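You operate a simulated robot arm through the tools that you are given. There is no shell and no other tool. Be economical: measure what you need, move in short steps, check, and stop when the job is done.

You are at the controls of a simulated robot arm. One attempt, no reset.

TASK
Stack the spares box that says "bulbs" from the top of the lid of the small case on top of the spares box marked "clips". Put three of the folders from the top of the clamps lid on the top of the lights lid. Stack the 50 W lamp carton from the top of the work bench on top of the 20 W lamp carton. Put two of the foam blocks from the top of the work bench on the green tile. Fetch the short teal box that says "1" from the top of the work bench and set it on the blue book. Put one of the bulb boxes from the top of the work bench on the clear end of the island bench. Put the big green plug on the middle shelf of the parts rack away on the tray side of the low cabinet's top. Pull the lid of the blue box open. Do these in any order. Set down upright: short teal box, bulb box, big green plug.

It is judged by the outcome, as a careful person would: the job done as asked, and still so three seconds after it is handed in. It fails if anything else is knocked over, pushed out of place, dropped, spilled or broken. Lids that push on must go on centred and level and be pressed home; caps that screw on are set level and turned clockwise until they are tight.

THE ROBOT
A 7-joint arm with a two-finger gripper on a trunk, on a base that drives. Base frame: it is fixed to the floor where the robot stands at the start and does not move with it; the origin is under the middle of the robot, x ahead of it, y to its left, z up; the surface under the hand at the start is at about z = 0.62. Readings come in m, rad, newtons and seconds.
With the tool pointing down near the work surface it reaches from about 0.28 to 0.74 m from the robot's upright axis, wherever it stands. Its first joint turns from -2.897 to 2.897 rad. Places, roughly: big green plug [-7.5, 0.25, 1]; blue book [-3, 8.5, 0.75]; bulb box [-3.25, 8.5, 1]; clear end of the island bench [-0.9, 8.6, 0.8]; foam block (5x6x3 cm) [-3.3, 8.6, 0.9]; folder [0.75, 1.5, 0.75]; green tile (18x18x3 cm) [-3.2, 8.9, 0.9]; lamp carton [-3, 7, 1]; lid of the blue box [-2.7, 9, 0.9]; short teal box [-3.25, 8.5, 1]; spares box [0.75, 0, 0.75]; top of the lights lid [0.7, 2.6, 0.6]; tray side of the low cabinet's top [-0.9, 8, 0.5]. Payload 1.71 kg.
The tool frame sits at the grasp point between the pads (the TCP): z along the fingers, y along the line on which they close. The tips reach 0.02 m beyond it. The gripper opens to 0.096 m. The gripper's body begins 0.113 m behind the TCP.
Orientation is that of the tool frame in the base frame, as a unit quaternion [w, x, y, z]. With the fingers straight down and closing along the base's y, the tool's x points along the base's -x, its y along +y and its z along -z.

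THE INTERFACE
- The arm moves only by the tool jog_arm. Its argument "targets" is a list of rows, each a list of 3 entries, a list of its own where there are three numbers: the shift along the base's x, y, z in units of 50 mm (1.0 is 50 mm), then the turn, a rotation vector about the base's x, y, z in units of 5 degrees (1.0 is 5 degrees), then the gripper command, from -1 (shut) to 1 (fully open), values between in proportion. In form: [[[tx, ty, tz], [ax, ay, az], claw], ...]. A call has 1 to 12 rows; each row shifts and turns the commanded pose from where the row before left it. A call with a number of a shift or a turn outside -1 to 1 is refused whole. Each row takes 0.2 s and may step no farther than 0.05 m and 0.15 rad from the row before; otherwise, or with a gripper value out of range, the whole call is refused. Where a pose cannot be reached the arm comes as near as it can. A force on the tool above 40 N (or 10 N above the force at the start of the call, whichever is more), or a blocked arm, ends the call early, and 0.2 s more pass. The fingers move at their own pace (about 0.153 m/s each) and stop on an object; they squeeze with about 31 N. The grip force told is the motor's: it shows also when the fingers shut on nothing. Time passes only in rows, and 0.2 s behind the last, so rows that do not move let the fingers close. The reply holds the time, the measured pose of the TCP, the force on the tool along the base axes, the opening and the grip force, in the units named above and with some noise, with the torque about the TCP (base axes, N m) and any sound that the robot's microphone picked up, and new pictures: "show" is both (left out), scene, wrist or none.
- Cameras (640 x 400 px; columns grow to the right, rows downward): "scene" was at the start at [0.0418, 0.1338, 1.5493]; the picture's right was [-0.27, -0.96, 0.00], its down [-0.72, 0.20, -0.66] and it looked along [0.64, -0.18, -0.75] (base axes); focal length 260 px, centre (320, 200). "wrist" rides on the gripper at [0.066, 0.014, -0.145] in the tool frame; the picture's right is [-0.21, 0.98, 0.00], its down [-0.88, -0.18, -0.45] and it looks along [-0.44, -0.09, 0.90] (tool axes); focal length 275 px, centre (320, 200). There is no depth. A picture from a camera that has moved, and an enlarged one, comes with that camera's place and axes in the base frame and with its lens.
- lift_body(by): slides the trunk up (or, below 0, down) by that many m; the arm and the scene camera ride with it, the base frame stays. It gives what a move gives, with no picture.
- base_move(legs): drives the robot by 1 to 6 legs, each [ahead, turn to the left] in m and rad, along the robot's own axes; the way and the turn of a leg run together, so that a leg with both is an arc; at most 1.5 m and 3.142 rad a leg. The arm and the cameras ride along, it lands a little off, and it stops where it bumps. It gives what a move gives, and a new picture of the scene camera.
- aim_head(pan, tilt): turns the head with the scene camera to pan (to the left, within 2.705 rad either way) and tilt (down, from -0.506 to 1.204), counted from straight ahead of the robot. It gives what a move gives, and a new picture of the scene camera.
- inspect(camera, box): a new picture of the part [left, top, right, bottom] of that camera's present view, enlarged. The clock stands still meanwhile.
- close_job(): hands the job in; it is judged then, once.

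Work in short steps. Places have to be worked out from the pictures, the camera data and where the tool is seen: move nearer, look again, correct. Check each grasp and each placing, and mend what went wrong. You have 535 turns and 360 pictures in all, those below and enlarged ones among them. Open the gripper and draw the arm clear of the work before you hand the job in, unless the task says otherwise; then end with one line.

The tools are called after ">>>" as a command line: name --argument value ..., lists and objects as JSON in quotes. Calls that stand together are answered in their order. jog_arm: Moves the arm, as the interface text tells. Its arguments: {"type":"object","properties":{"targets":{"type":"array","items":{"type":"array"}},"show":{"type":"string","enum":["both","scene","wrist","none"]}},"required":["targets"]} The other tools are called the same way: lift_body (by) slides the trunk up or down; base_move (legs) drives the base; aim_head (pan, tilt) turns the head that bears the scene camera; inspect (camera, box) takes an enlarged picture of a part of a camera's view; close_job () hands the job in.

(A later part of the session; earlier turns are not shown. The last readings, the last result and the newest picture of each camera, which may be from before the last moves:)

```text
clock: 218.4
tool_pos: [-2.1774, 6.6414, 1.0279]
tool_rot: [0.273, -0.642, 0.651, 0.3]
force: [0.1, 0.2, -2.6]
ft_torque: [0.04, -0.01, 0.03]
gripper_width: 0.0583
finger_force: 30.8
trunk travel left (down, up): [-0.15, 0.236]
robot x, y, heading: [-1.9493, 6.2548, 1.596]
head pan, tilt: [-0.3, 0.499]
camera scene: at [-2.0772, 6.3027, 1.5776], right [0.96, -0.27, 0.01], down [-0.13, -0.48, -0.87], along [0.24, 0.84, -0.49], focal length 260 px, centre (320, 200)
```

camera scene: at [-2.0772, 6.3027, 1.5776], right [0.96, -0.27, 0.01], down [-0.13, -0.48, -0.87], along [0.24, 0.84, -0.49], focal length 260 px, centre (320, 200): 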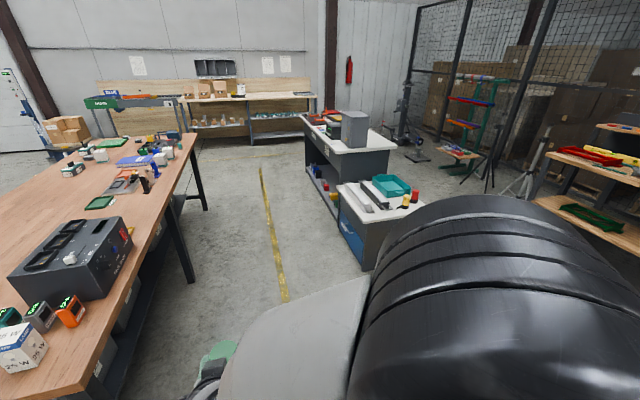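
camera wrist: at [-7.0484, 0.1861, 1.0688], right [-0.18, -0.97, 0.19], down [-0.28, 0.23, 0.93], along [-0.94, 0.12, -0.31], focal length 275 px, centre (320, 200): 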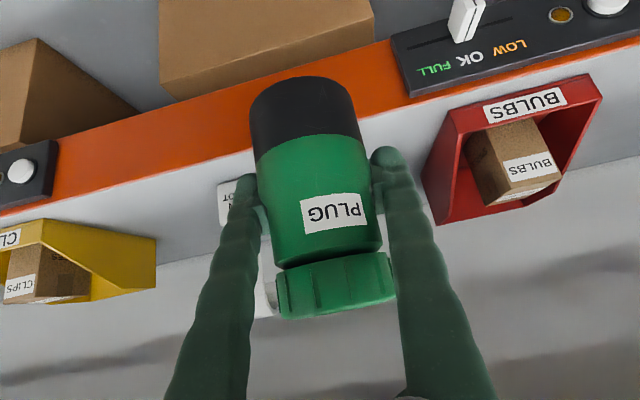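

The bench and cabinet are in clear view. I drive north along the aisle, then turn to face the low cabinet.

>>> base_move --legs '[[0, -0.1], [1.2, 0], [0.5, 0], [0, -1.4]]'

>>> aim_head --pan 0 --tilt 0.7

```text
clock: 232.2
tool_pos: [-1.4749, 8.2314, 1.0273]
tool_rot: [0.403, -0.046, 0.913, 0.042]
force: [-0.5, 0.3, -2.4]
ft_torque: [0.01, -0.06, 0.01]
gripper_width: 0.0579
finger_force: 31.0
trunk travel left (down, up): [-0.15, 0.236]
robot x, y, heading: [-1.8323, 7.9611, 0.139]
head pan, tilt: [-0.3, 0.499]
camera scene: at [-1.8022, 8.0961, 1.5776], right [-0.16, -0.99, 0.01], down [-0.49, 0.07, -0.87], along [0.86, -0.14, -0.49], focal length 260 px, centre (320, 200)
```

scene: 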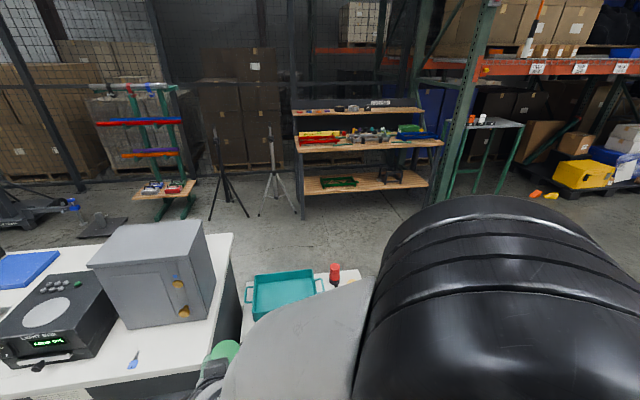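

```text
clock: 233.0
tool_pos: [-1.4902, 8.2284, 1.0328]
tool_rot: [0.411, -0.046, 0.91, 0.043]
force: [-0.1, -0.8, -3.3]
ft_torque: [-0.01, -0.06, -0.02]
gripper_width: 0.0582
finger_force: 31.5
trunk travel left (down, up): [-0.15, 0.236]
robot x, y, heading: [-1.8349, 7.962, 0.141]
head pan, tilt: [0.0, 0.7]
camera scene: at [-1.8078, 8.1224, 1.56], right [0.14, -0.99, 0.0], down [-0.65, -0.09, -0.75], along [0.75, 0.11, -0.66], focal length 260 px, centre (320, 200)
```

scene: 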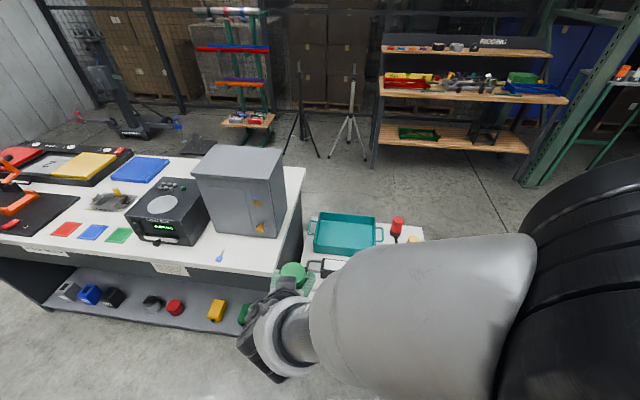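

The forearm hides the low cabinet. I swing the hand to the right to clear the head camera's view.

>>> jog_arm --targets '[[[0, -0.9, 0], [0, 0, 0], -1], [[0, -0.9, 0], [0, 0, 0], -1], [[0, -0.9, 0], [0, 0, 0], -1], [[0, -0.9, 0], [0, 0, 0], -1], [[0, -0.9, 0], [0, 0, 0], -1], [[0, -0.9, 0], [0, 0, 0], -1], [[0, -0.9, 0], [0, 0, 0], -1], [[0, -0.9, 0], [0, 0, 0], -1], [[0, -0.9, 0], [0, 0, 0], -1], [[0, -0.9, 0], [0, 0, 0], -1]]' --show "scene"

```text
clock: 235.2
tool_pos: [-1.4177, 7.8405, 1.1072]
tool_rot: [0.41, -0.045, 0.91, 0.044]
force: [0.9, 0.1, -2.1]
ft_torque: [-0.02, -0.01, -0.01]
gripper_width: 0.058
finger_force: 31.3
out of reach, approached as far as the arm can: row 1, 2, 3, 4, 5, 6
trunk travel left (down, up): [-0.15, 0.236]
robot x, y, heading: [-1.838, 7.9599, 0.14]
head pan, tilt: [0.0, 0.7]
camera scene: at [-1.8081, 8.1226, 1.56], right [0.15, -0.99, 0.0], down [-0.65, -0.1, -0.75], along [0.75, 0.11, -0.66], focal length 260 px, centre (320, 200)
```

scene: 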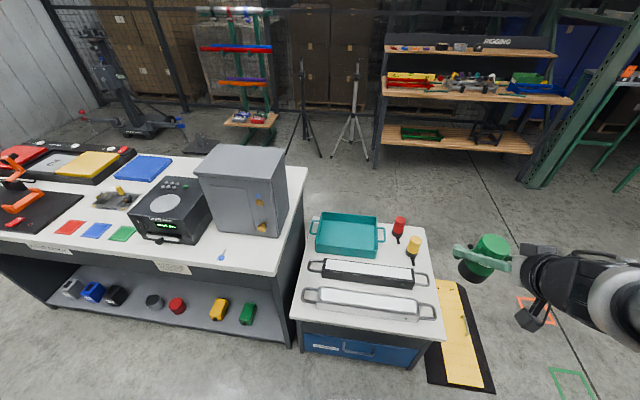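

>>> inspect --camera "scene" --box '[280, 195, 460, 330]'

```text
2.96 times, centred on (370, 262) of scene
camera zoom: at [-1.8081, 8.1226, 1.56], right [0.15, -0.99, 0.0], down [-0.65, -0.1, -0.75], along [0.75, 0.11, -0.66], focal length 769 px, centre (172, 15)
```

zoom: 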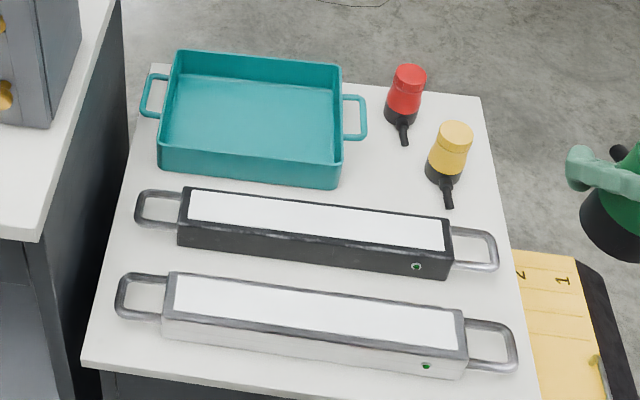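

The free spot on the tray side is between the tray and the yellow plug, about (-0.985, 7.90), top z≈0.51. I creep 10 cm closer (base front stays short of the cabinet) and straighten the heading.

>>> base_move --legs '[[0.1, -0.1]]'

>>> aim_head --pan -0.05 --tilt 0.95

```text
clock: 236.4
tool_pos: [-1.3429, 7.8095, 1.1128]
tool_rot: [0.418, -0.002, 0.908, 0.024]
force: [2.2, -0.1, -2.9]
ft_torque: [0.0, 0.09, 0.04]
gripper_width: 0.058
finger_force: 31.0
trunk travel left (down, up): [-0.15, 0.236]
robot x, y, heading: [-1.7343, 7.9725, 0.039]
head pan, tilt: [0.0, 0.7]
camera scene: at [-1.7438, 8.1259, 1.5612], right [0.04, -1.0, 0.0], down [-0.63, -0.03, -0.78], along [0.78, 0.03, -0.63], focal length 260 px, centre (320, 200)
```

scene: 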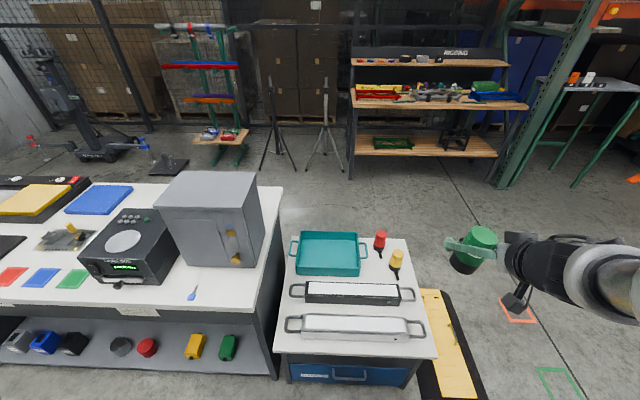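

```text
clock: 237.2
tool_pos: [-1.3373, 7.8097, 1.111]
tool_rot: [0.416, 0.0, 0.909, 0.022]
force: [1.2, -0.4, -3.3]
ft_torque: [0.02, 0.03, 0.03]
gripper_width: 0.0579
finger_force: 31.3
trunk travel left (down, up): [-0.15, 0.236]
robot x, y, heading: [-1.7342, 7.9675, 0.036]
head pan, tilt: [-0.051, 0.949]
camera scene: at [-1.7499, 8.1219, 1.5409], right [-0.01, -1.0, 0.0], down [-0.8, 0.01, -0.59], along [0.59, -0.01, -0.81], focal length 260 px, centre (320, 200)
```

scene: 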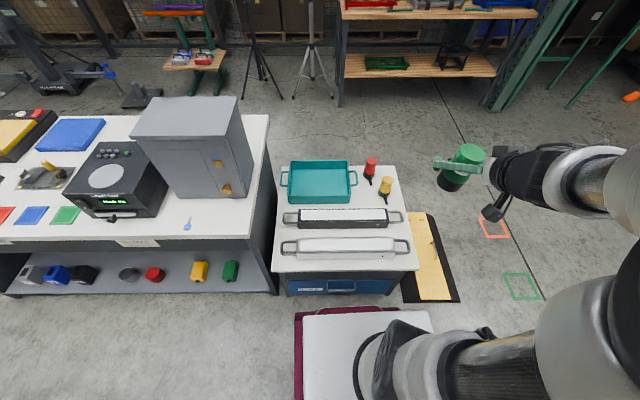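

>>> inspect --camera "scene" --box '[265, 145, 435, 325]'

```text
2.22 times, centred on (350, 235) of scene
camera zoom: at [-1.7499, 8.1219, 1.5409], right [-0.01, -1.0, 0.0], down [-0.8, 0.01, -0.59], along [0.59, -0.01, -0.81], focal length 577 px, centre (253, 122)
```

zoom: 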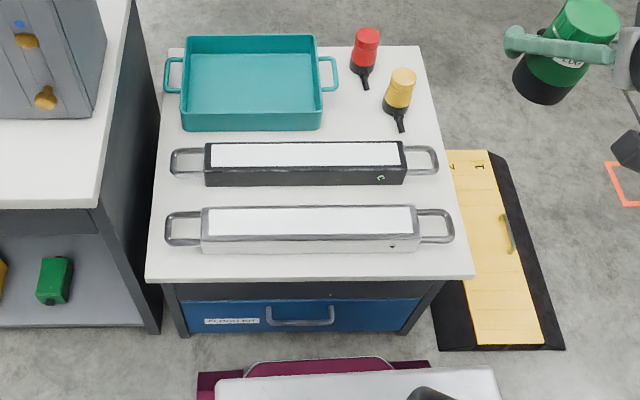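

Layout is confirmed: spot (-0.985, 7.885) has ~4–5 cm clearance to tray and yellow plug. I carry the plug above it, correcting tilt and roll.

>>> jog_arm --targets '[[[0.78, 0.167, -0.58], [-0.25, 0.3, 0], -1], [[0.78, 0.167, -0.58], [-0.24, 0.3, 0], -1], [[0.78, 0.167, -0.58], [0, 0, 0], -1], [[0.78, 0.167, -0.58], [0, 0, 0], -1], [[0.78, 0.167, -0.58], [0, 0, 0], -1], [[0.78, 0.167, -0.58], [0, 0, 0], -1], [[0.78, 0.167, -0.58], [0, 0, 0], -1], [[0.78, 0.167, -0.58], [0, 0, 0], -1], [[0.78, 0.167, -0.58], [0, 0, 0], -1], [[0, 0, 0], [0, 0, 0], -1]]' --show "both"

```text
clock: 239.4
tool_pos: [-0.9733, 7.8844, 0.8445]
tool_rot: [0.384, -0.009, 0.923, 0.004]
force: [0.3, -0.2, -2.8]
ft_torque: [-0.01, -0.08, 0.01]
gripper_width: 0.058
finger_force: 31.1
trunk travel left (down, up): [-0.15, 0.236]
robot x, y, heading: [-1.7396, 7.9677, 0.042]
head pan, tilt: [-0.051, 0.949]
camera scene: at [-1.7039, 8.1239, 1.5405], right [-0.01, -1.0, 0.0], down [-0.82, 0.01, -0.57], along [0.57, -0.01, -0.82], focal length 260 px, centre (320, 200)
camera wrist: at [-1.1218, 7.8957, 0.9001], right [0.13, 0.98, 0.14], down [0.3, -0.18, 0.94], along [0.94, -0.07, -0.32], focal length 275 px, centre (320, 200)
```

scene: 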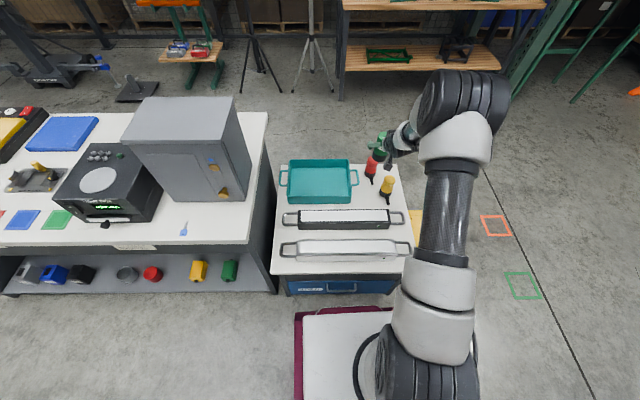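
wrist: 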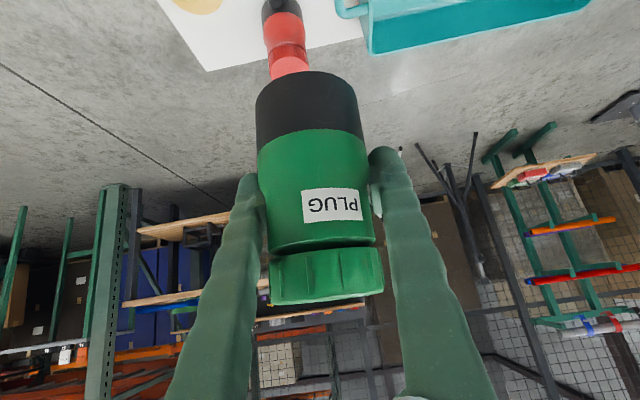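

Plug hangs upright over the spot. Lower to just above the top and check clearances.

>>> jog_arm --targets '[[[-0.24, 0, -0.9], [0, -0.17, 0], -1], [[0, 0, -0.95], [0, 0, 0], -1], [[0, 0, -0.95], [0, 0, 0], -1], [[0, 0, -0.95], [0, 0, 0], -1], [[0, 0, -0.6], [0, 0, 0], -1], [[0, 0, 0], [0, 0, 0], -1]]' --show "both"

```text
clock: 240.8
tool_pos: [-0.9823, 7.8853, 0.6275]
tool_rot: [0.392, -0.008, 0.92, 0.003]
force: [-0.3, -0.3, -3.0]
ft_torque: [0.0, -0.05, -0.04]
gripper_width: 0.0581
finger_force: 30.6
trunk travel left (down, up): [-0.15, 0.236]
robot x, y, heading: [-1.7372, 7.9723, 0.045]
head pan, tilt: [-0.051, 0.949]
camera scene: at [-1.7036, 8.1239, 1.5405], right [-0.01, -1.0, 0.0], down [-0.82, 0.01, -0.57], along [0.57, -0.01, -0.82], focal length 260 px, centre (320, 200)
camera wrist: at [-1.133, 7.8962, 0.6797], right [0.13, 0.98, 0.15], down [0.29, -0.18, 0.94], along [0.95, -0.08, -0.31], focal length 275 px, centre (320, 200)
```

scene: 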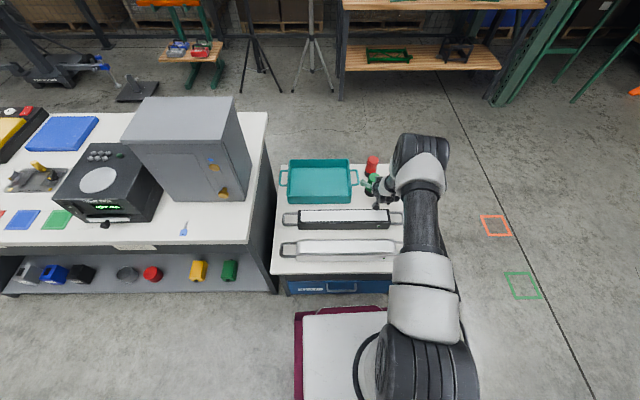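
wrist: 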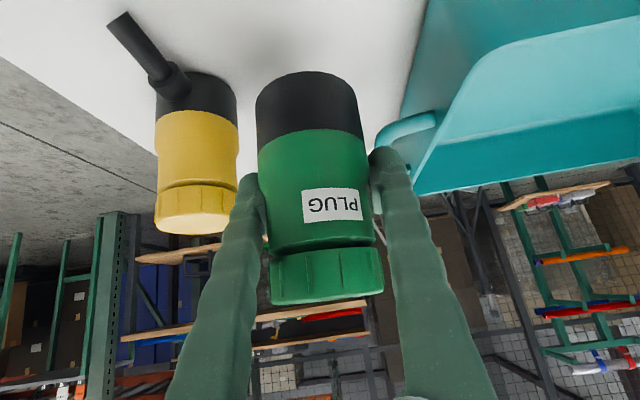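

Clear, but I shift 1 cm away from the tray handle and lower to near contact.

>>> jog_arm --targets '[[[-0.2, -0.02, -0.4], [0, 0, 0], -1], [[0, 0, -0.5], [0, 0, 0], -1], [[0, 0, 0], [0, 0, 0], -1], [[0, 0, -0.08], [0, 0, 0], -1], [[0, 0, -0.08], [0, 0, 0], -1], [[0, 0, 0], [0, 0, 0], -1]]' --show "wrist"

```text
clock: 242.2
tool_pos: [-0.9933, 7.8829, 0.5744]
tool_rot: [0.392, -0.009, 0.92, 0.003]
force: [0.3, -0.3, -2.5]
ft_torque: [-0.02, -0.07, 0.01]
gripper_width: 0.0581
finger_force: 30.3
trunk travel left (down, up): [-0.15, 0.236]
robot x, y, heading: [-1.7345, 7.974, 0.038]
head pan, tilt: [-0.051, 0.949]
camera wrist: at [-1.1424, 7.8951, 0.6267], right [0.13, 0.98, 0.15], down [0.29, -0.18, 0.94], along [0.95, -0.07, -0.31], focal length 275 px, centre (320, 200)
```

wrist: 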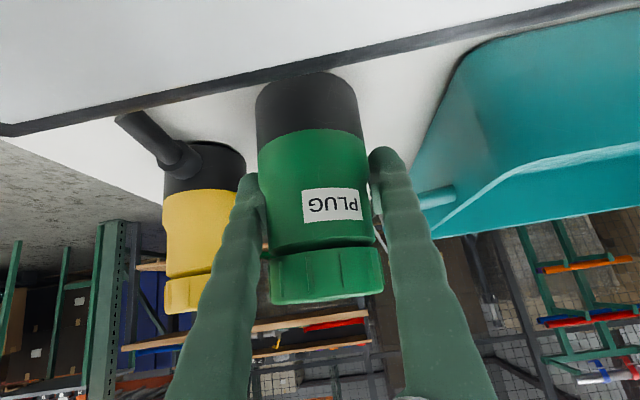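

Still no contact. Continue down in small steps.

>>> jog_arm --targets '[[[0, 0, -0.07], [0, 0, 0], -1], [[0, 0, -0.07], [0, 0, 0], -1], [[0, 0, 0], [0, 0, 0], -1]]' --show "none"

```text
clock: 243.0
tool_pos: [-0.991, 7.8826, 0.5705]
tool_rot: [0.395, -0.009, 0.919, 0.002]
force: [-2.6, 1.3, 24.4]
ft_torque: [-0.67, 0.55, -0.09]
gripper_width: 0.0579
finger_force: 31.2
trunk travel left (down, up): [-0.15, 0.236]
robot x, y, heading: [-1.7371, 7.9729, 0.038]
head pan, tilt: [-0.051, 0.949]
```

Contact made. Ease up 2 mm, open part-way, and look.

>>> jog_arm --targets '[[[0, 0, 0.05], [0, 0, 0], -1], [[0, 0, 0], [0, 0, 0], 0.6], [[0, 0, 0], [0, 0, 0], 0.6], [[0, 0, 0], [0, 0, 0], 0.6]]' --show "wrist"

```text
clock: 244.0
tool_pos: [-0.9931, 7.8837, 0.5682]
tool_rot: [0.391, -0.008, 0.92, 0.002]
force: [-0.8, 0.0, -0.5]
ft_torque: [0.0, -0.01, -0.01]
gripper_width: 0.0767
finger_force: 0.0
trunk travel left (down, up): [-0.15, 0.236]
robot x, y, heading: [-1.7384, 7.9719, 0.041]
head pan, tilt: [-0.051, 0.949]
camera wrist: at [-1.1427, 7.895, 0.6221], right [0.13, 0.98, 0.15], down [0.29, -0.18, 0.94], along [0.95, -0.07, -0.31], focal length 275 px, centre (320, 200)
```

wrist: 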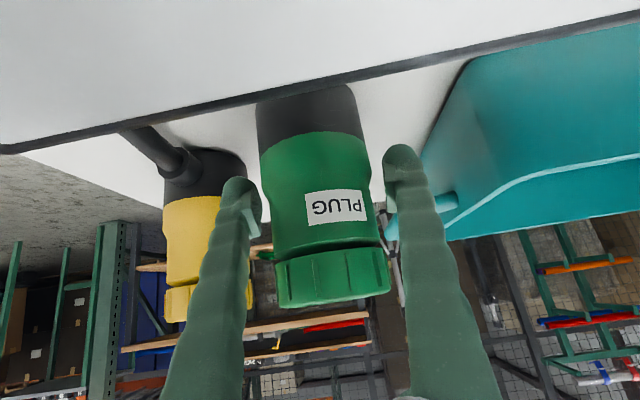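

Released and upright. Withdraw back-and-up along the finger axis.

>>> jog_arm --targets '[[[-0.5, 0, 0.5], [0, 0, 0], 0.6], [[-0.65, 0, 0.7], [0, 0, 0], 0.6], [[-0.65, 0, 0.7], [0, 0, 0], 0.6], [[-0.65, 0, 0.7], [0, 0, 0], 1], [[-0.5, 0, 0.8], [0, 0, 0], 1], [[-0.5, 0, 0.8], [0, 0, 0], 1], [[-0.5, -0.3, 0.8], [0, 0, 0], 1], [[0, 0, 0], [0, 0, 0], 1]]' --show "both"

```text
clock: 245.8
tool_pos: [-1.1912, 7.868, 0.8217]
tool_rot: [0.393, -0.008, 0.92, 0.002]
force: [0.3, -0.3, 0.0]
ft_torque: [-0.02, 0.01, -0.03]
gripper_width: 0.096
finger_force: 0.1
trunk travel left (down, up): [-0.15, 0.236]
robot x, y, heading: [-1.7369, 7.9713, 0.043]
head pan, tilt: [-0.051, 0.949]
camera scene: at [-1.704, 8.1237, 1.5404], right [-0.01, -1.0, 0.0], down [-0.82, 0.01, -0.57], along [0.57, -0.01, -0.82], focal length 260 px, centre (320, 200)
camera wrist: at [-1.34, 7.8802, 0.8749], right [0.12, 0.98, 0.15], down [0.29, -0.18, 0.94], along [0.95, -0.07, -0.31], focal length 275 px, centre (320, 200)
```

scene: 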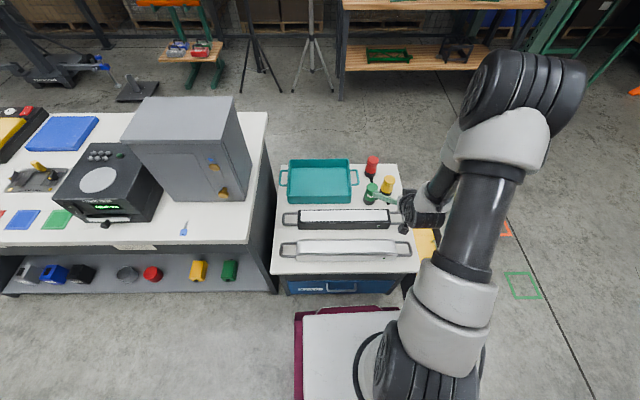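
wrist: 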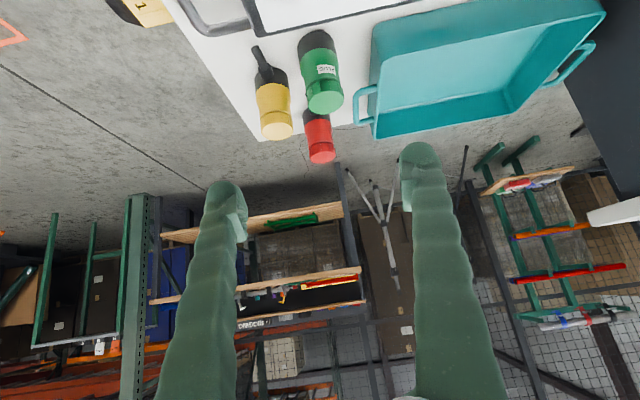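

The green plug now stands beside the tray. While here I study the island bench's south end for the later bulb-box drop.

>>> aim_head --pan 0.6 --tilt 0.65

```text
clock: 246.8
tool_pos: [-1.1898, 7.8683, 0.821]
tool_rot: [0.392, -0.008, 0.92, 0.002]
force: [0.6, -0.7, 0.2]
ft_torque: [-0.03, 0.03, -0.01]
gripper_width: 0.0958
finger_force: 0.0
trunk travel left (down, up): [-0.15, 0.236]
robot x, y, heading: [-1.7358, 7.9688, 0.04]
head pan, tilt: [0.6, 0.649]
camera scene: at [-1.7067, 8.1765, 1.5645], right [0.6, -0.8, -0.01], down [-0.5, -0.36, -0.79], along [0.63, 0.48, -0.62], focal length 260 px, centre (320, 200)
```

scene: 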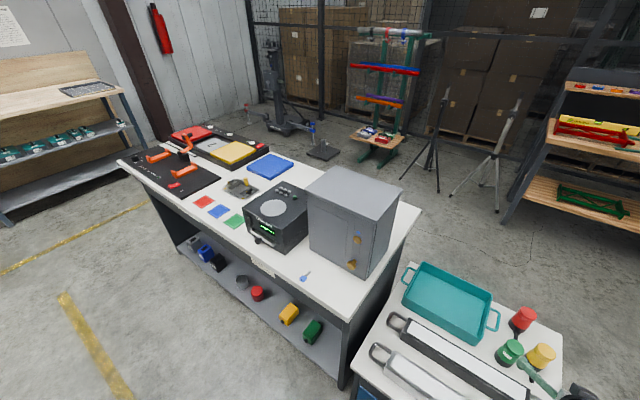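

The bench's clear area lies beyond the grey box (around (-0.85, 8.6)), to be served later from the east aisle. Now I restore the hand to vertical and retract it, then turn to the work bench.

>>> jog_arm --targets '[[[-0.5, 0, 0.5], [0, 1, 0], 1], [[-0.5, 0, 0.5], [0, 1, 0], 1], [[-0.5, 0, 0.5], [0, 1, 0], 1], [[-0.3, 0.2, 0.5], [0, 1, 0], 1], [[-0.1, 0.2, 0.5], [0, 1, 0], 1], [[0, 0.2, 0.5], [0, 1, 0], 1], [[0, 0.2, 0.5], [0, 1, 0], 1], [[0, 0.2, 0.5], [0, 1, 0], 1], [[0, 0.2, 0.3], [0, 1, 0], 1], [[0, 0, 0], [0, 0.2, 0], 1], [[0, 0, 0], [0, 0, 0], 1]]' --show "none"

>>> base_move --legs '[[-0.15, 0], [0, 1.55]]'

```text
clock: 249.2
tool_pos: [-1.2857, 7.9295, 1.0341]
tool_rot: [0.001, -0.007, 1.0, 0.005]
force: [0.2, 0.5, 0.0]
ft_torque: [0.05, 0.02, -0.04]
gripper_width: 0.096
finger_force: 0.1
trunk travel left (down, up): [-0.15, 0.236]
robot x, y, heading: [-1.7358, 7.9722, 0.041]
head pan, tilt: [0.6, 0.649]
```

```text
clock: 255.2
tool_pos: [-1.8411, 8.4157, 1.0342]
tool_rot: [0.003, 0.712, -0.702, -0.005]
force: [-0.4, -0.8, -0.1]
ft_torque: [0.0, 0.02, -0.02]
gripper_width: 0.0959
finger_force: 0.0
trunk travel left (down, up): [-0.15, 0.236]
robot x, y, heading: [-1.88, 7.9663, 1.611]
head pan, tilt: [0.6, 0.649]
camera scene: at [-2.0852, 7.9948, 1.5645], right [0.8, 0.6, -0.01], down [0.36, -0.5, -0.79], along [-0.48, 0.63, -0.62], focal length 260 px, centre (320, 200)
```

scene: 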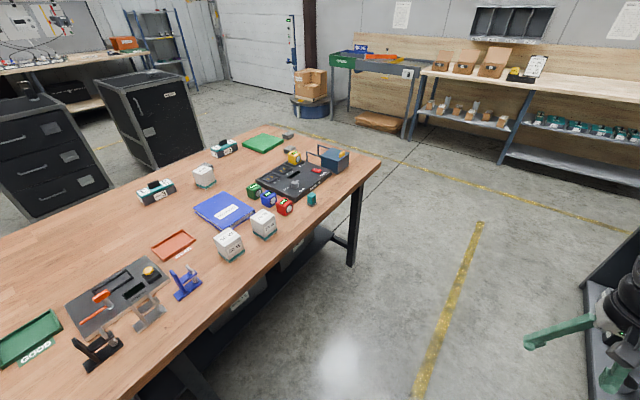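

>>> inspect --camera "scene" --box '[120, 125, 380, 288]'

>>> inspect --camera "scene" --box '[235, 125, 385, 225]'

```text
2.45 times, centred on (250, 206) of scene
camera zoom: at [-2.0852, 7.9948, 1.5645], right [0.8, 0.6, -0.01], down [0.36, -0.5, -0.79], along [-0.48, 0.63, -0.62], focal length 637 px, centre (492, 184)
```

zoom: 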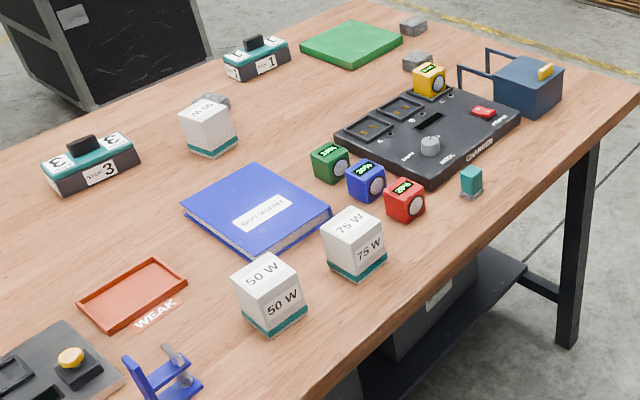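

```text
4.00 times, centred on (310, 175) of scene
camera zoom: at [-2.0852, 7.9948, 1.5645], right [0.8, 0.6, -0.01], down [0.36, -0.5, -0.79], along [-0.48, 0.63, -0.62], focal length 1038 px, centre (360, 300)
```

zoom: 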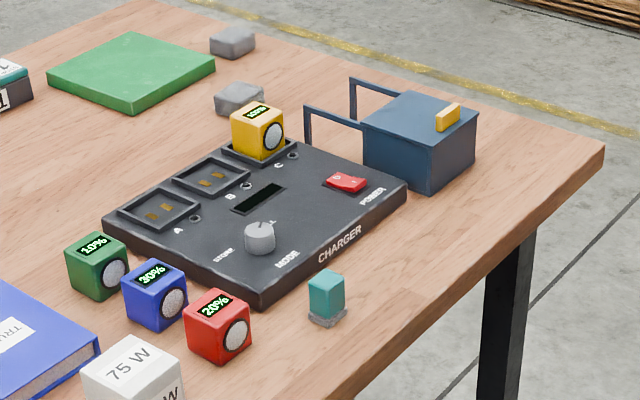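

Now I have the bench map: green tile (-3.19,8.91), grey foam blocks, book (-2.84,8.38), teal "1" box (-3.24,8.69), bulb boxes (50 W, 75 W cubes near the east edge), blue box (-2.71,8.94). First the blue box lid: I drive alongside and face west.

>>> base_move --legs '[[0.95, 0], [0, 1.53], [0.12, 0]]'

>>> aim_head --pan 0 --tilt 0.85

```text
clock: 265.7
tool_pos: [-2.4609, 8.9435, 1.0461]
tool_rot: [0.005, 1.0, -0.005, -0.015]
force: [-0.1, 0.0, -0.3]
ft_torque: [0.02, -0.09, 0.0]
gripper_width: 0.0958
finger_force: 0.0
trunk travel left (down, up): [-0.15, 0.236]
robot x, y, heading: [-2.0411, 8.8972, -3.128]
head pan, tilt: [0.6, 0.649]
camera scene: at [-2.0211, 8.6915, 1.565], right [-0.58, 0.82, 0.01], down [0.48, 0.35, -0.81], along [-0.66, -0.46, -0.59], focal length 260 px, centre (320, 200)
```

scene: 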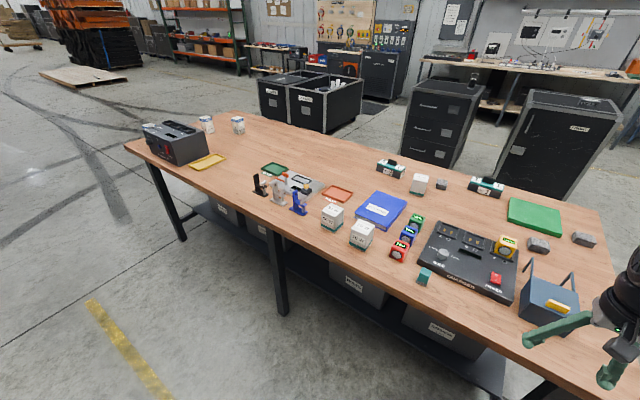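

```text
clock: 266.7
tool_pos: [-2.4891, 8.9454, 1.0356]
tool_rot: [0.006, 1.0, -0.005, -0.002]
force: [0.0, 0.1, -0.2]
ft_torque: [0.01, 0.06, 0.02]
gripper_width: 0.0958
finger_force: 0.1
trunk travel left (down, up): [-0.15, 0.236]
robot x, y, heading: [-2.0395, 8.8982, -3.124]
head pan, tilt: [0.0, 0.85]
camera scene: at [-2.0678, 8.7412, 1.5482], right [-0.01, 1.0, 0.0], down [0.76, 0.01, -0.66], along [-0.66, -0.01, -0.76], focal length 260 px, centre (320, 200)
```

scene: 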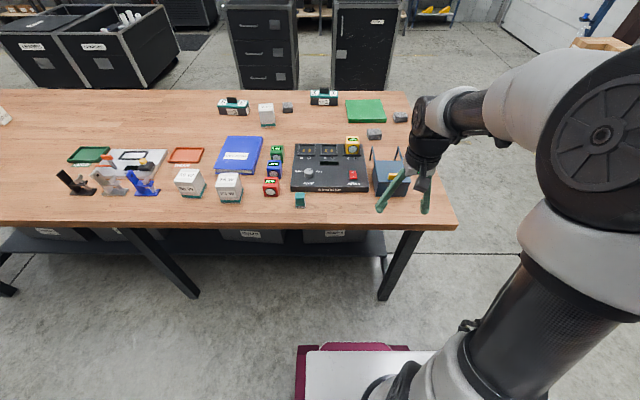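

>>> inspect --camera "scene" --box '[290, 130, 450, 230]'

>>> inspect --camera "wrist" --box '[0, 0, 640, 400]'

```text
4.00 times, centred on (370, 180) of scene
camera zoom: at [-2.0678, 8.7412, 1.5482], right [-0.01, 1.0, 0.0], down [0.76, 0.01, -0.66], along [-0.66, -0.01, -0.76], focal length 1038 px, centre (120, 280)
```

zoom: 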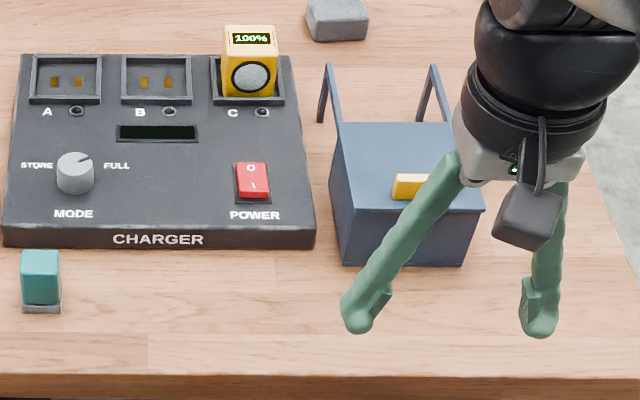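

```text
1.00 times, centred on (320, 200) of wrist (not enlarged: the box is as wide or as high as the picture)
camera zoom: at [-2.4222, 8.9318, 1.1794], right [-0.22, -0.98, 0.01], down [-0.87, 0.2, 0.45], along [-0.44, 0.09, -0.9], focal length 275 px, centre (320, 200)
```

zoom: 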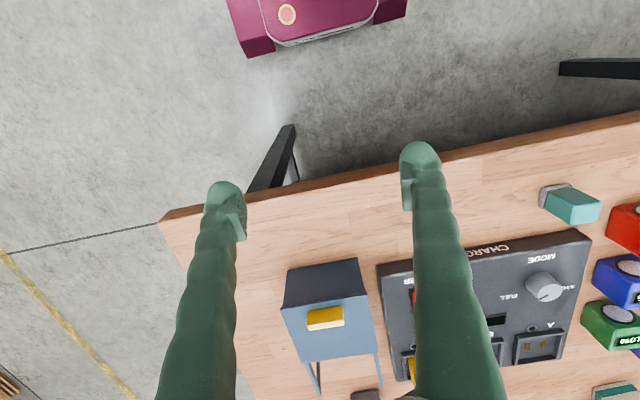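

I move the hand a little lower/north for a closer look at the lid and its rails.

>>> jog_arm --targets '[[[0.3, 0.5, -0.5], [0, 0, 0], 1], [[0.3, 0.5, -0.5], [0, 0, 0], 1], [[0.3, 0.3, -0.4], [0, 0, 0], 1], [[0, 0, 0], [0, 0, 0], 1]]' --show "both"

```text
clock: 267.7
tool_pos: [-2.4363, 9.0129, 0.9666]
tool_rot: [0.005, 1.0, -0.006, -0.006]
force: [-0.3, -0.3, 1.0]
ft_torque: [-0.02, 0.07, 0.0]
gripper_width: 0.0959
finger_force: 0.0
trunk travel left (down, up): [-0.15, 0.236]
robot x, y, heading: [-2.039, 8.894, -3.127]
head pan, tilt: [0.0, 0.85]
camera scene: at [-2.081, 8.7412, 1.5479], right [-0.01, 1.0, 0.0], down [0.76, 0.01, -0.65], along [-0.65, -0.01, -0.76], focal length 260 px, centre (320, 200)
camera wrist: at [-2.3705, 8.9992, 1.1112], right [-0.22, -0.98, 0.01], down [-0.87, 0.2, 0.45], along [-0.44, 0.09, -0.89], focal length 275 px, centre (320, 200)
```

scene: 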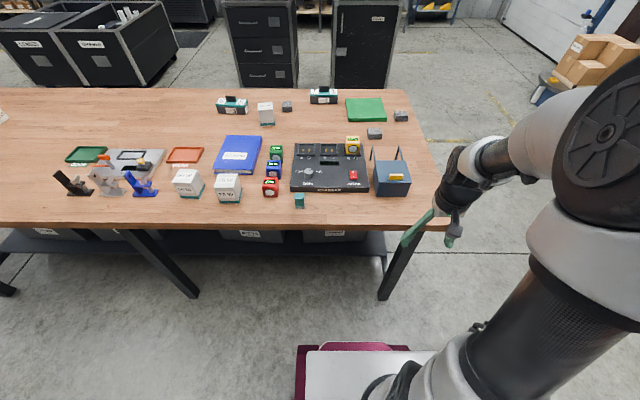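
wrist: 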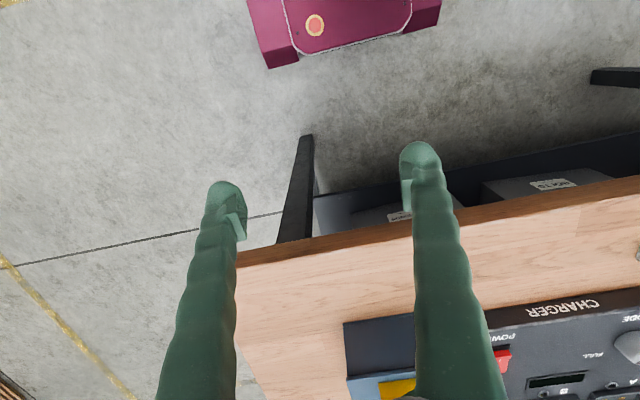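

>>> inspect --camera "scene" --box '[350, 135, 430, 205]'

>>> inspect --camera "scene" --box '[200, 80, 430, 224]'

```text
5.71 times, centred on (390, 170) of scene
camera zoom: at [-2.081, 8.7412, 1.5479], right [-0.01, 1.0, 0.0], down [0.76, 0.01, -0.65], along [-0.65, -0.01, -0.76], focal length 1483 px, centre (-80, 371)
```

zoom: 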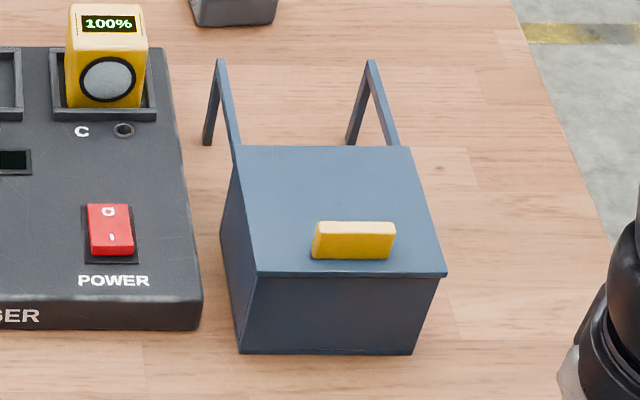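

```text
2.78 times, centred on (315, 152) of scene
camera zoom: at [-2.081, 8.7412, 1.5479], right [-0.01, 1.0, 0.0], down [0.76, 0.01, -0.65], along [-0.65, -0.01, -0.76], focal length 721 px, centre (334, 333)
```

zoom: 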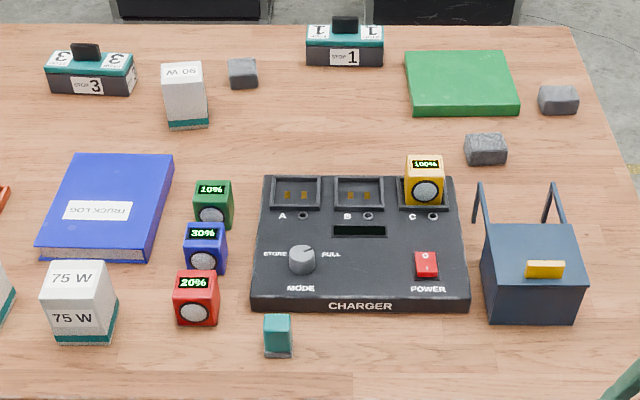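

The lid overhangs the box and two rails run ~9 cm west behind it, so it slides west. I close the fingers and hover above the lid's rear half to measure its height by touch.

>>> jog_arm --targets '[[[-0.6, -0.1, 0.7], [0, 0, 0], -1], [[-0.9, -0.1, 0.3], [0, 0, 0], -1], [[-0.98, -0.1, 0], [0, 0, 0], -1], [[-0.98, -0.1, 0], [0, 0, 0], -1], [[-0.98, -0.1, 0], [0, 0, 0], -1], [[-0.98, -0.1, 0], [0, 0, 0], -1], [[-0.98, 0, 0], [0, 0, 0], -1], [[0, 0, -0.5], [0, 0, 0], -1], [[0, 0, 0], [0, 0, 0], -1]]' --show "both"

```text
clock: 269.7
tool_pos: [-2.7602, 8.9816, 0.9926]
tool_rot: [0.005, 1.0, -0.006, -0.004]
force: [0.3, -0.2, 0.5]
ft_torque: [-0.02, 0.0, 0.0]
gripper_width: 0.0001
finger_force: 29.3
trunk travel left (down, up): [-0.15, 0.236]
robot x, y, heading: [-2.0415, 8.8956, -3.124]
head pan, tilt: [0.0, 0.85]
camera scene: at [-2.0829, 8.7411, 1.5478], right [-0.01, 1.0, 0.0], down [0.76, 0.01, -0.65], along [-0.65, -0.01, -0.76], focal length 260 px, centre (320, 200)
camera wrist: at [-2.6924, 8.9682, 1.137], right [-0.22, -0.98, 0.01], down [-0.87, 0.2, 0.45], along [-0.44, 0.09, -0.89], focal length 275 px, centre (320, 200)
```

scene: 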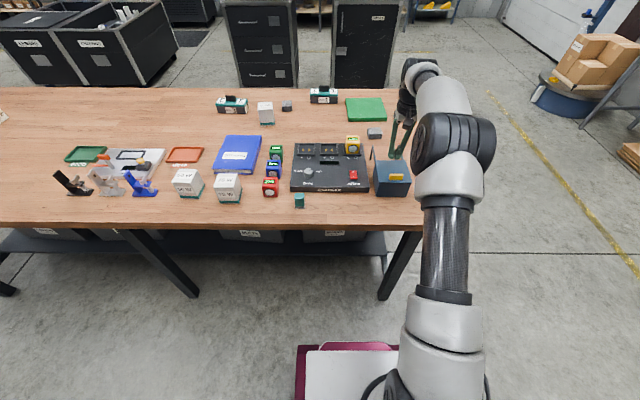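
wrist: 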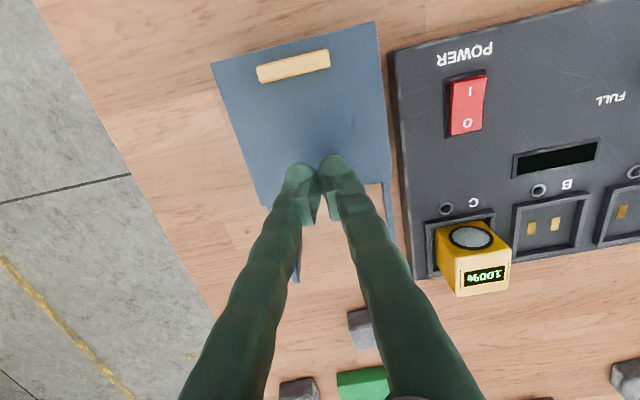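

Lid: x −2.796…−2.678, centre y 8.983; tab at x≈−2.69. I lower gently to touch the lid top and learn its height.

>>> jog_arm --targets '[[[0, 0, -0.3], [0, 0, 0], -1], [[0, 0, -0.3], [0, 0, 0], -1], [[0, 0, -0.1], [0, 0, 0], -1], [[0, 0, 0], [0, 0, 0], -1]]' --show "none"

>>> jog_arm --targets '[[[0, 0, -0.1], [0, 0, 0], -1], [[0, 0, 0], [0, 0, 0], -1]]' --show "none"

```text
clock: 270.7
tool_pos: [-2.7592, 8.9806, 0.9574]
tool_rot: [0.006, 1.0, -0.005, -0.004]
force: [-0.6, 0.1, -0.3]
ft_torque: [0.0, 0.02, 0.0]
gripper_width: 0.0
finger_force: 28.7
trunk travel left (down, up): [-0.15, 0.236]
robot x, y, heading: [-2.042, 8.8958, -3.128]
head pan, tilt: [0.0, 0.85]
```

```text
clock: 271.3
tool_pos: [-2.7593, 8.9801, 0.9541]
tool_rot: [0.004, 1.0, -0.005, -0.006]
force: [-0.8, 1.3, 11.4]
ft_torque: [0.05, -0.04, -0.01]
gripper_width: 0.0062
finger_force: 29.5
trunk travel left (down, up): [-0.15, 0.236]
robot x, y, heading: [-2.0432, 8.8969, -3.13]
head pan, tilt: [0.0, 0.85]
```

Lid top is at z≈0.934. I raise, pass over the tab to its east side, and lower the closed fingers to 6 mm above lid level.

>>> jog_arm --targets '[[[0, 0, 0.5], [0, 0, 0], -1], [[0, 0, 0.6], [0, 0, 0], -1], [[0.9, 0.06, 0], [0, 0, 0], -1], [[0.9, 0, 0], [0, 0, 0], -1], [[0.24, 0, 0], [0, 0, 0], -1], [[0, 0, -0.5], [0, 0, 0], -1], [[0, 0, -0.4], [0, 0, 0], -1], [[0, 0, 0], [0, 0, 0], -1]]' --show "both"

```text
clock: 273.1
tool_pos: [-2.6555, 8.9818, 0.9624]
tool_rot: [0.006, 1.0, -0.006, -0.006]
force: [-0.7, 0.5, -0.2]
ft_torque: [0.01, -0.01, 0.01]
gripper_width: 0.0002
finger_force: 28.9
trunk travel left (down, up): [-0.15, 0.236]
robot x, y, heading: [-2.0398, 8.896, -3.127]
head pan, tilt: [0.0, 0.85]
camera scene: at [-2.0827, 8.7411, 1.5478], right [-0.01, 1.0, 0.0], down [0.76, 0.01, -0.65], along [-0.65, -0.01, -0.76], focal length 260 px, centre (320, 200)
camera wrist: at [-2.5885, 8.9686, 1.1064], right [-0.22, -0.98, 0.01], down [-0.87, 0.2, 0.45], along [-0.44, 0.09, -0.89], focal length 275 px, centre (320, 200)
```

scene: 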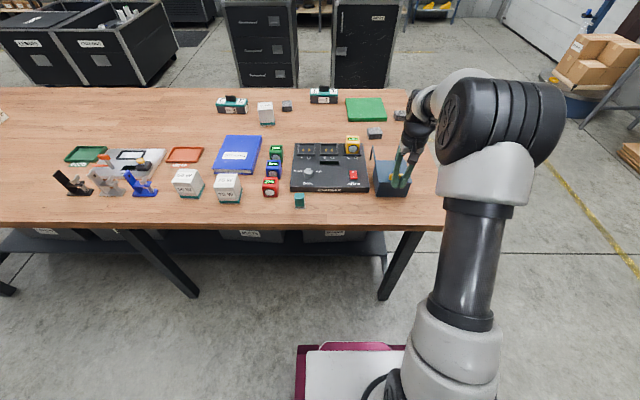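
wrist: 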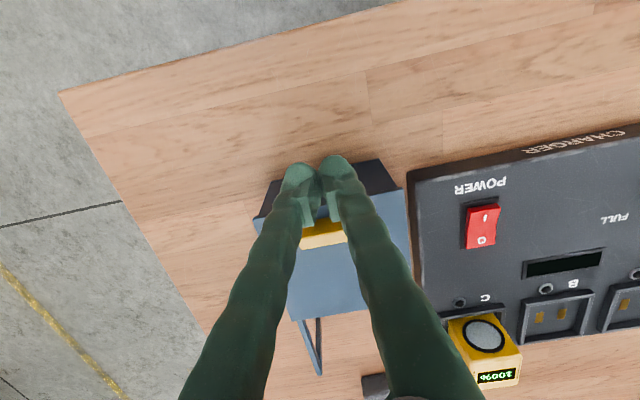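

Fingers sit just east of the tab. I push 3 cm west and check whether the lid slides.

>>> jog_arm --targets '[[[-0.3, 0, 0], [0, 0, 0], -1], [[-0.3, 0, 0], [0, 0, 0], -1], [[-0.3, 0, 0], [0, 0, 0], -1], [[0, 0, 0], [0, 0, 0], -1]]' --show "wrist"

```text
clock: 274.1
tool_pos: [-2.7008, 8.9832, 0.9625]
tool_rot: [0.005, 1.0, -0.005, -0.005]
force: [0.2, -0.6, 0.7]
ft_torque: [-0.02, -0.03, 0.0]
gripper_width: 0.0001
finger_force: 29.6
trunk travel left (down, up): [-0.15, 0.236]
robot x, y, heading: [-2.0403, 8.896, -3.128]
head pan, tilt: [0.0, 0.85]
camera wrist: at [-2.6341, 8.9701, 1.1065], right [-0.22, -0.98, 0.01], down [-0.87, 0.2, 0.45], along [-0.44, 0.09, -0.89], focal length 275 px, centre (320, 200)
```

wrist: 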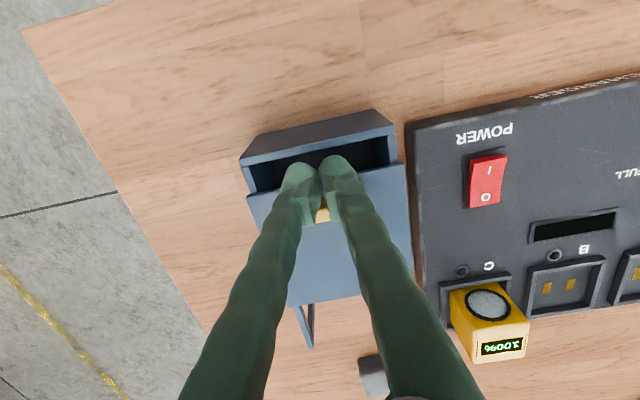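

The lid slides freely and the box is opening. Continue toward the rail end.

>>> jog_arm --targets '[[[-0.3, 0, 0], [0, 0, 0], -1], [[-0.3, 0, 0], [0, 0, 0], -1], [[-0.3, 0, 0], [0, 0, 0], -1], [[-0.3, 0, 0], [0, 0, 0], -1], [[0, 0, 0], [0, 0, 0], -1]]' --show "wrist"

```text
clock: 275.3
tool_pos: [-2.7619, 8.9834, 0.9623]
tool_rot: [0.004, 1.0, -0.005, -0.005]
force: [-0.6, -0.6, -0.6]
ft_torque: [0.02, 0.0, 0.0]
gripper_width: 0.0
finger_force: 29.6
trunk travel left (down, up): [-0.15, 0.236]
robot x, y, heading: [-2.0419, 8.8956, -3.132]
head pan, tilt: [0.0, 0.85]
camera wrist: at [-2.6942, 8.9706, 1.1064], right [-0.22, -0.98, 0.01], down [-0.87, 0.2, 0.45], along [-0.44, 0.09, -0.89], focal length 275 px, centre (320, 200)
```

wrist: 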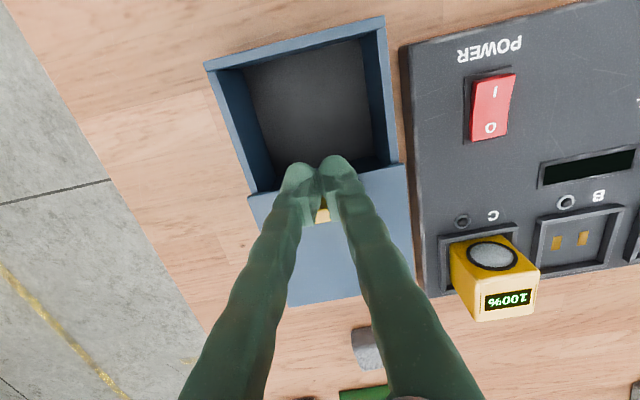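

Mostly open; push until it stops at the rail end, watching force.

>>> jog_arm --targets '[[[-0.2, 0, 0], [0, 0, 0], -1], [[-0.2, 0, 0], [0, 0, 0], -1], [[0, 0, 0], [0, 0, 0], -1]]' --show "wrist"

```text
clock: 275.9
tool_pos: [-2.7631, 8.9851, 0.9738]
tool_rot: [0.005, 1.0, -0.006, -0.004]
force: [1.3, -0.9, -1.2]
ft_torque: [0.04, 0.09, -0.01]
gripper_width: 0.0003
finger_force: 29.1
trunk travel left (down, up): [-0.15, 0.236]
robot x, y, heading: [-2.0389, 8.8967, -3.13]
head pan, tilt: [0.0, 0.85]
stopped in row 2: the arm was blocked; the commanded pose is now the measured one
camera wrist: at [-2.6959, 8.972, 1.1191], right [-0.22, -0.98, 0.01], down [-0.87, 0.2, 0.45], along [-0.44, 0.09, -0.89], focal length 275 px, centre (320, 200)
```

wrist: 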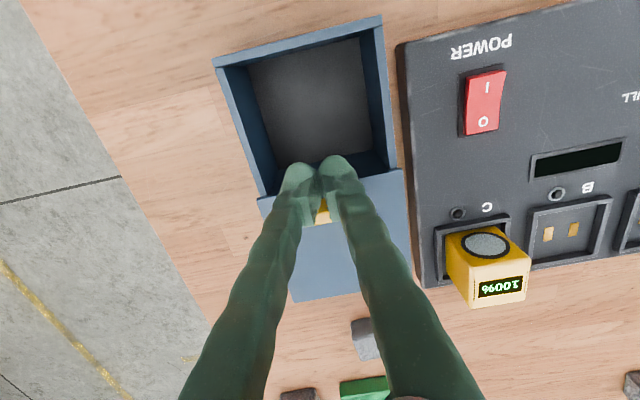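

The lid is fully back at its stop. I lift the hand clear, then reposition for a bulb box (75 W cube near (-2.64, 8.40)).

>>> jog_arm --targets '[[[0.1, 0, 0.5], [0, 0, 0], -1], [[0, 0, 0.9], [0, 0, 0], -1], [[0.95, 0, 0.3], [0, 0, 0], 1], [[0.95, 0, 0], [0, 0, 0], 1], [[0.95, 0, 0], [0, 0, 0], 1], [[0.95, 0, 0], [0, 0, 0], 1], [[0.95, 0, 0], [0, 0, 0], 1], [[0.95, 0, 0], [0, 0, 0], 1], [[0, 0, 0], [0, 0, 0], 1]]' --show "none"

>>> base_move --legs '[[-0.12, 0], [0, 1.56], [0.45, 0], [0, -1.57], [0.1, 0]]'

```text
clock: 276.2
tool_pos: [-2.7449, 8.9858, 0.9988]
tool_rot: [0.006, 1.0, -0.006, -0.013]
force: [0.6, -0.2, 0.6]
ft_torque: [0.05, 0.16, 0.0]
gripper_width: 0.0002
finger_force: 29.3
trunk travel left (down, up): [-0.15, 0.236]
robot x, y, heading: [-2.0428, 8.8978, -3.124]
head pan, tilt: [0.0, 0.85]
stopped in row 1: the arm was blocked; the commanded pose is now the measured one
```

```text
clock: 289.9
tool_pos: [-2.7243, 8.5358, 0.9941]
tool_rot: [0.006, 1.0, -0.007, -0.009]
force: [-0.2, -0.3, 0.0]
ft_torque: [0.01, 0.01, -0.03]
gripper_width: 0.0
finger_force: 29.2
trunk travel left (down, up): [-0.15, 0.236]
robot x, y, heading: [-2.0185, 8.4384, -3.128]
head pan, tilt: [0.0, 0.85]
camera scene: at [-2.0582, 8.2853, 1.5479], right [-0.01, 1.0, 0.0], down [0.76, 0.01, -0.65], along [-0.65, -0.01, -0.76], focal length 260 px, centre (320, 200)
```

scene: 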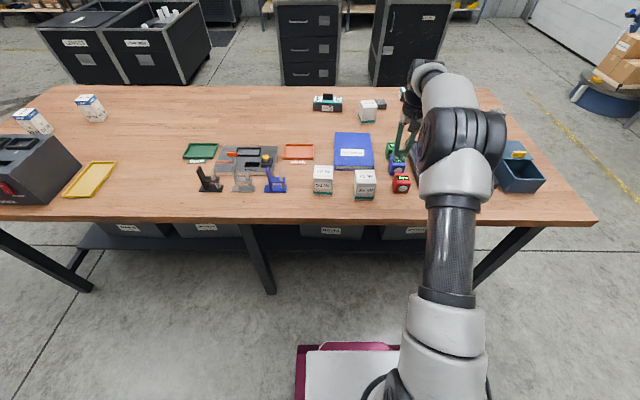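

The jog was cut short (tension release), so the base moved with the arm still out; I must verify nothing was disturbed.

>>> inspect --camera "scene" --box '[290, 85, 580, 230]'

>>> inspect --camera "wrist" --box '[0, 0, 640, 400]'

```text
2.21 times, centred on (435, 158) of scene
camera zoom: at [-2.0582, 8.2853, 1.5479], right [-0.01, 1.0, 0.0], down [0.76, 0.01, -0.65], along [-0.65, -0.01, -0.76], focal length 573 px, centre (66, 294)
```

zoom: 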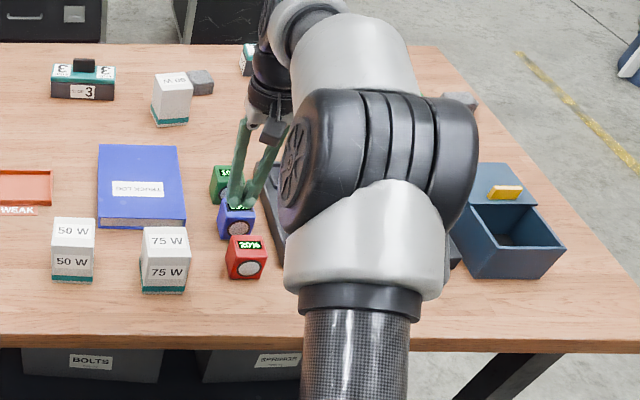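

```text
1.00 times, centred on (320, 200) of wrist (not enlarged: the box is as wide or as high as the picture)
camera zoom: at [-2.6561, 8.5238, 1.1376], right [-0.22, -0.98, 0.02], down [-0.86, 0.2, 0.46], along [-0.45, 0.09, -0.89], focal length 275 px, centre (320, 200)
```

zoom: 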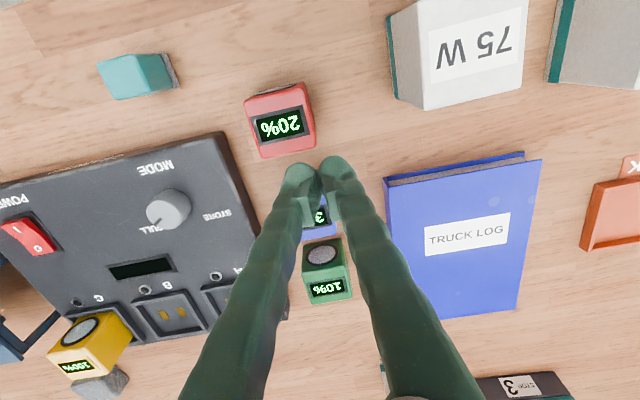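

Positions match earlier measurements; nothing was disturbed. I raise the hand straight up first, then move it over the 75 W box.

>>> jog_arm --targets '[[[0, 0, 0.5], [0, 0, 0], -1], [[0, 0, 0.9], [0, 0, 0], -1], [[0, 0, 0.6], [0, 0, 0], 1], [[0, 0, 0], [0, 0, 0], 1]]' --show "none"

```text
clock: 290.9
tool_pos: [-2.7129, 8.5383, 1.1066]
tool_rot: [0.005, 1.0, -0.008, -0.017]
force: [0.3, 0.4, -0.3]
ft_torque: [0.01, 0.0, -0.01]
gripper_width: 0.0961
finger_force: 0.0
trunk travel left (down, up): [-0.15, 0.236]
robot x, y, heading: [-2.0164, 8.439, -3.124]
head pan, tilt: [0.0, 0.85]
```

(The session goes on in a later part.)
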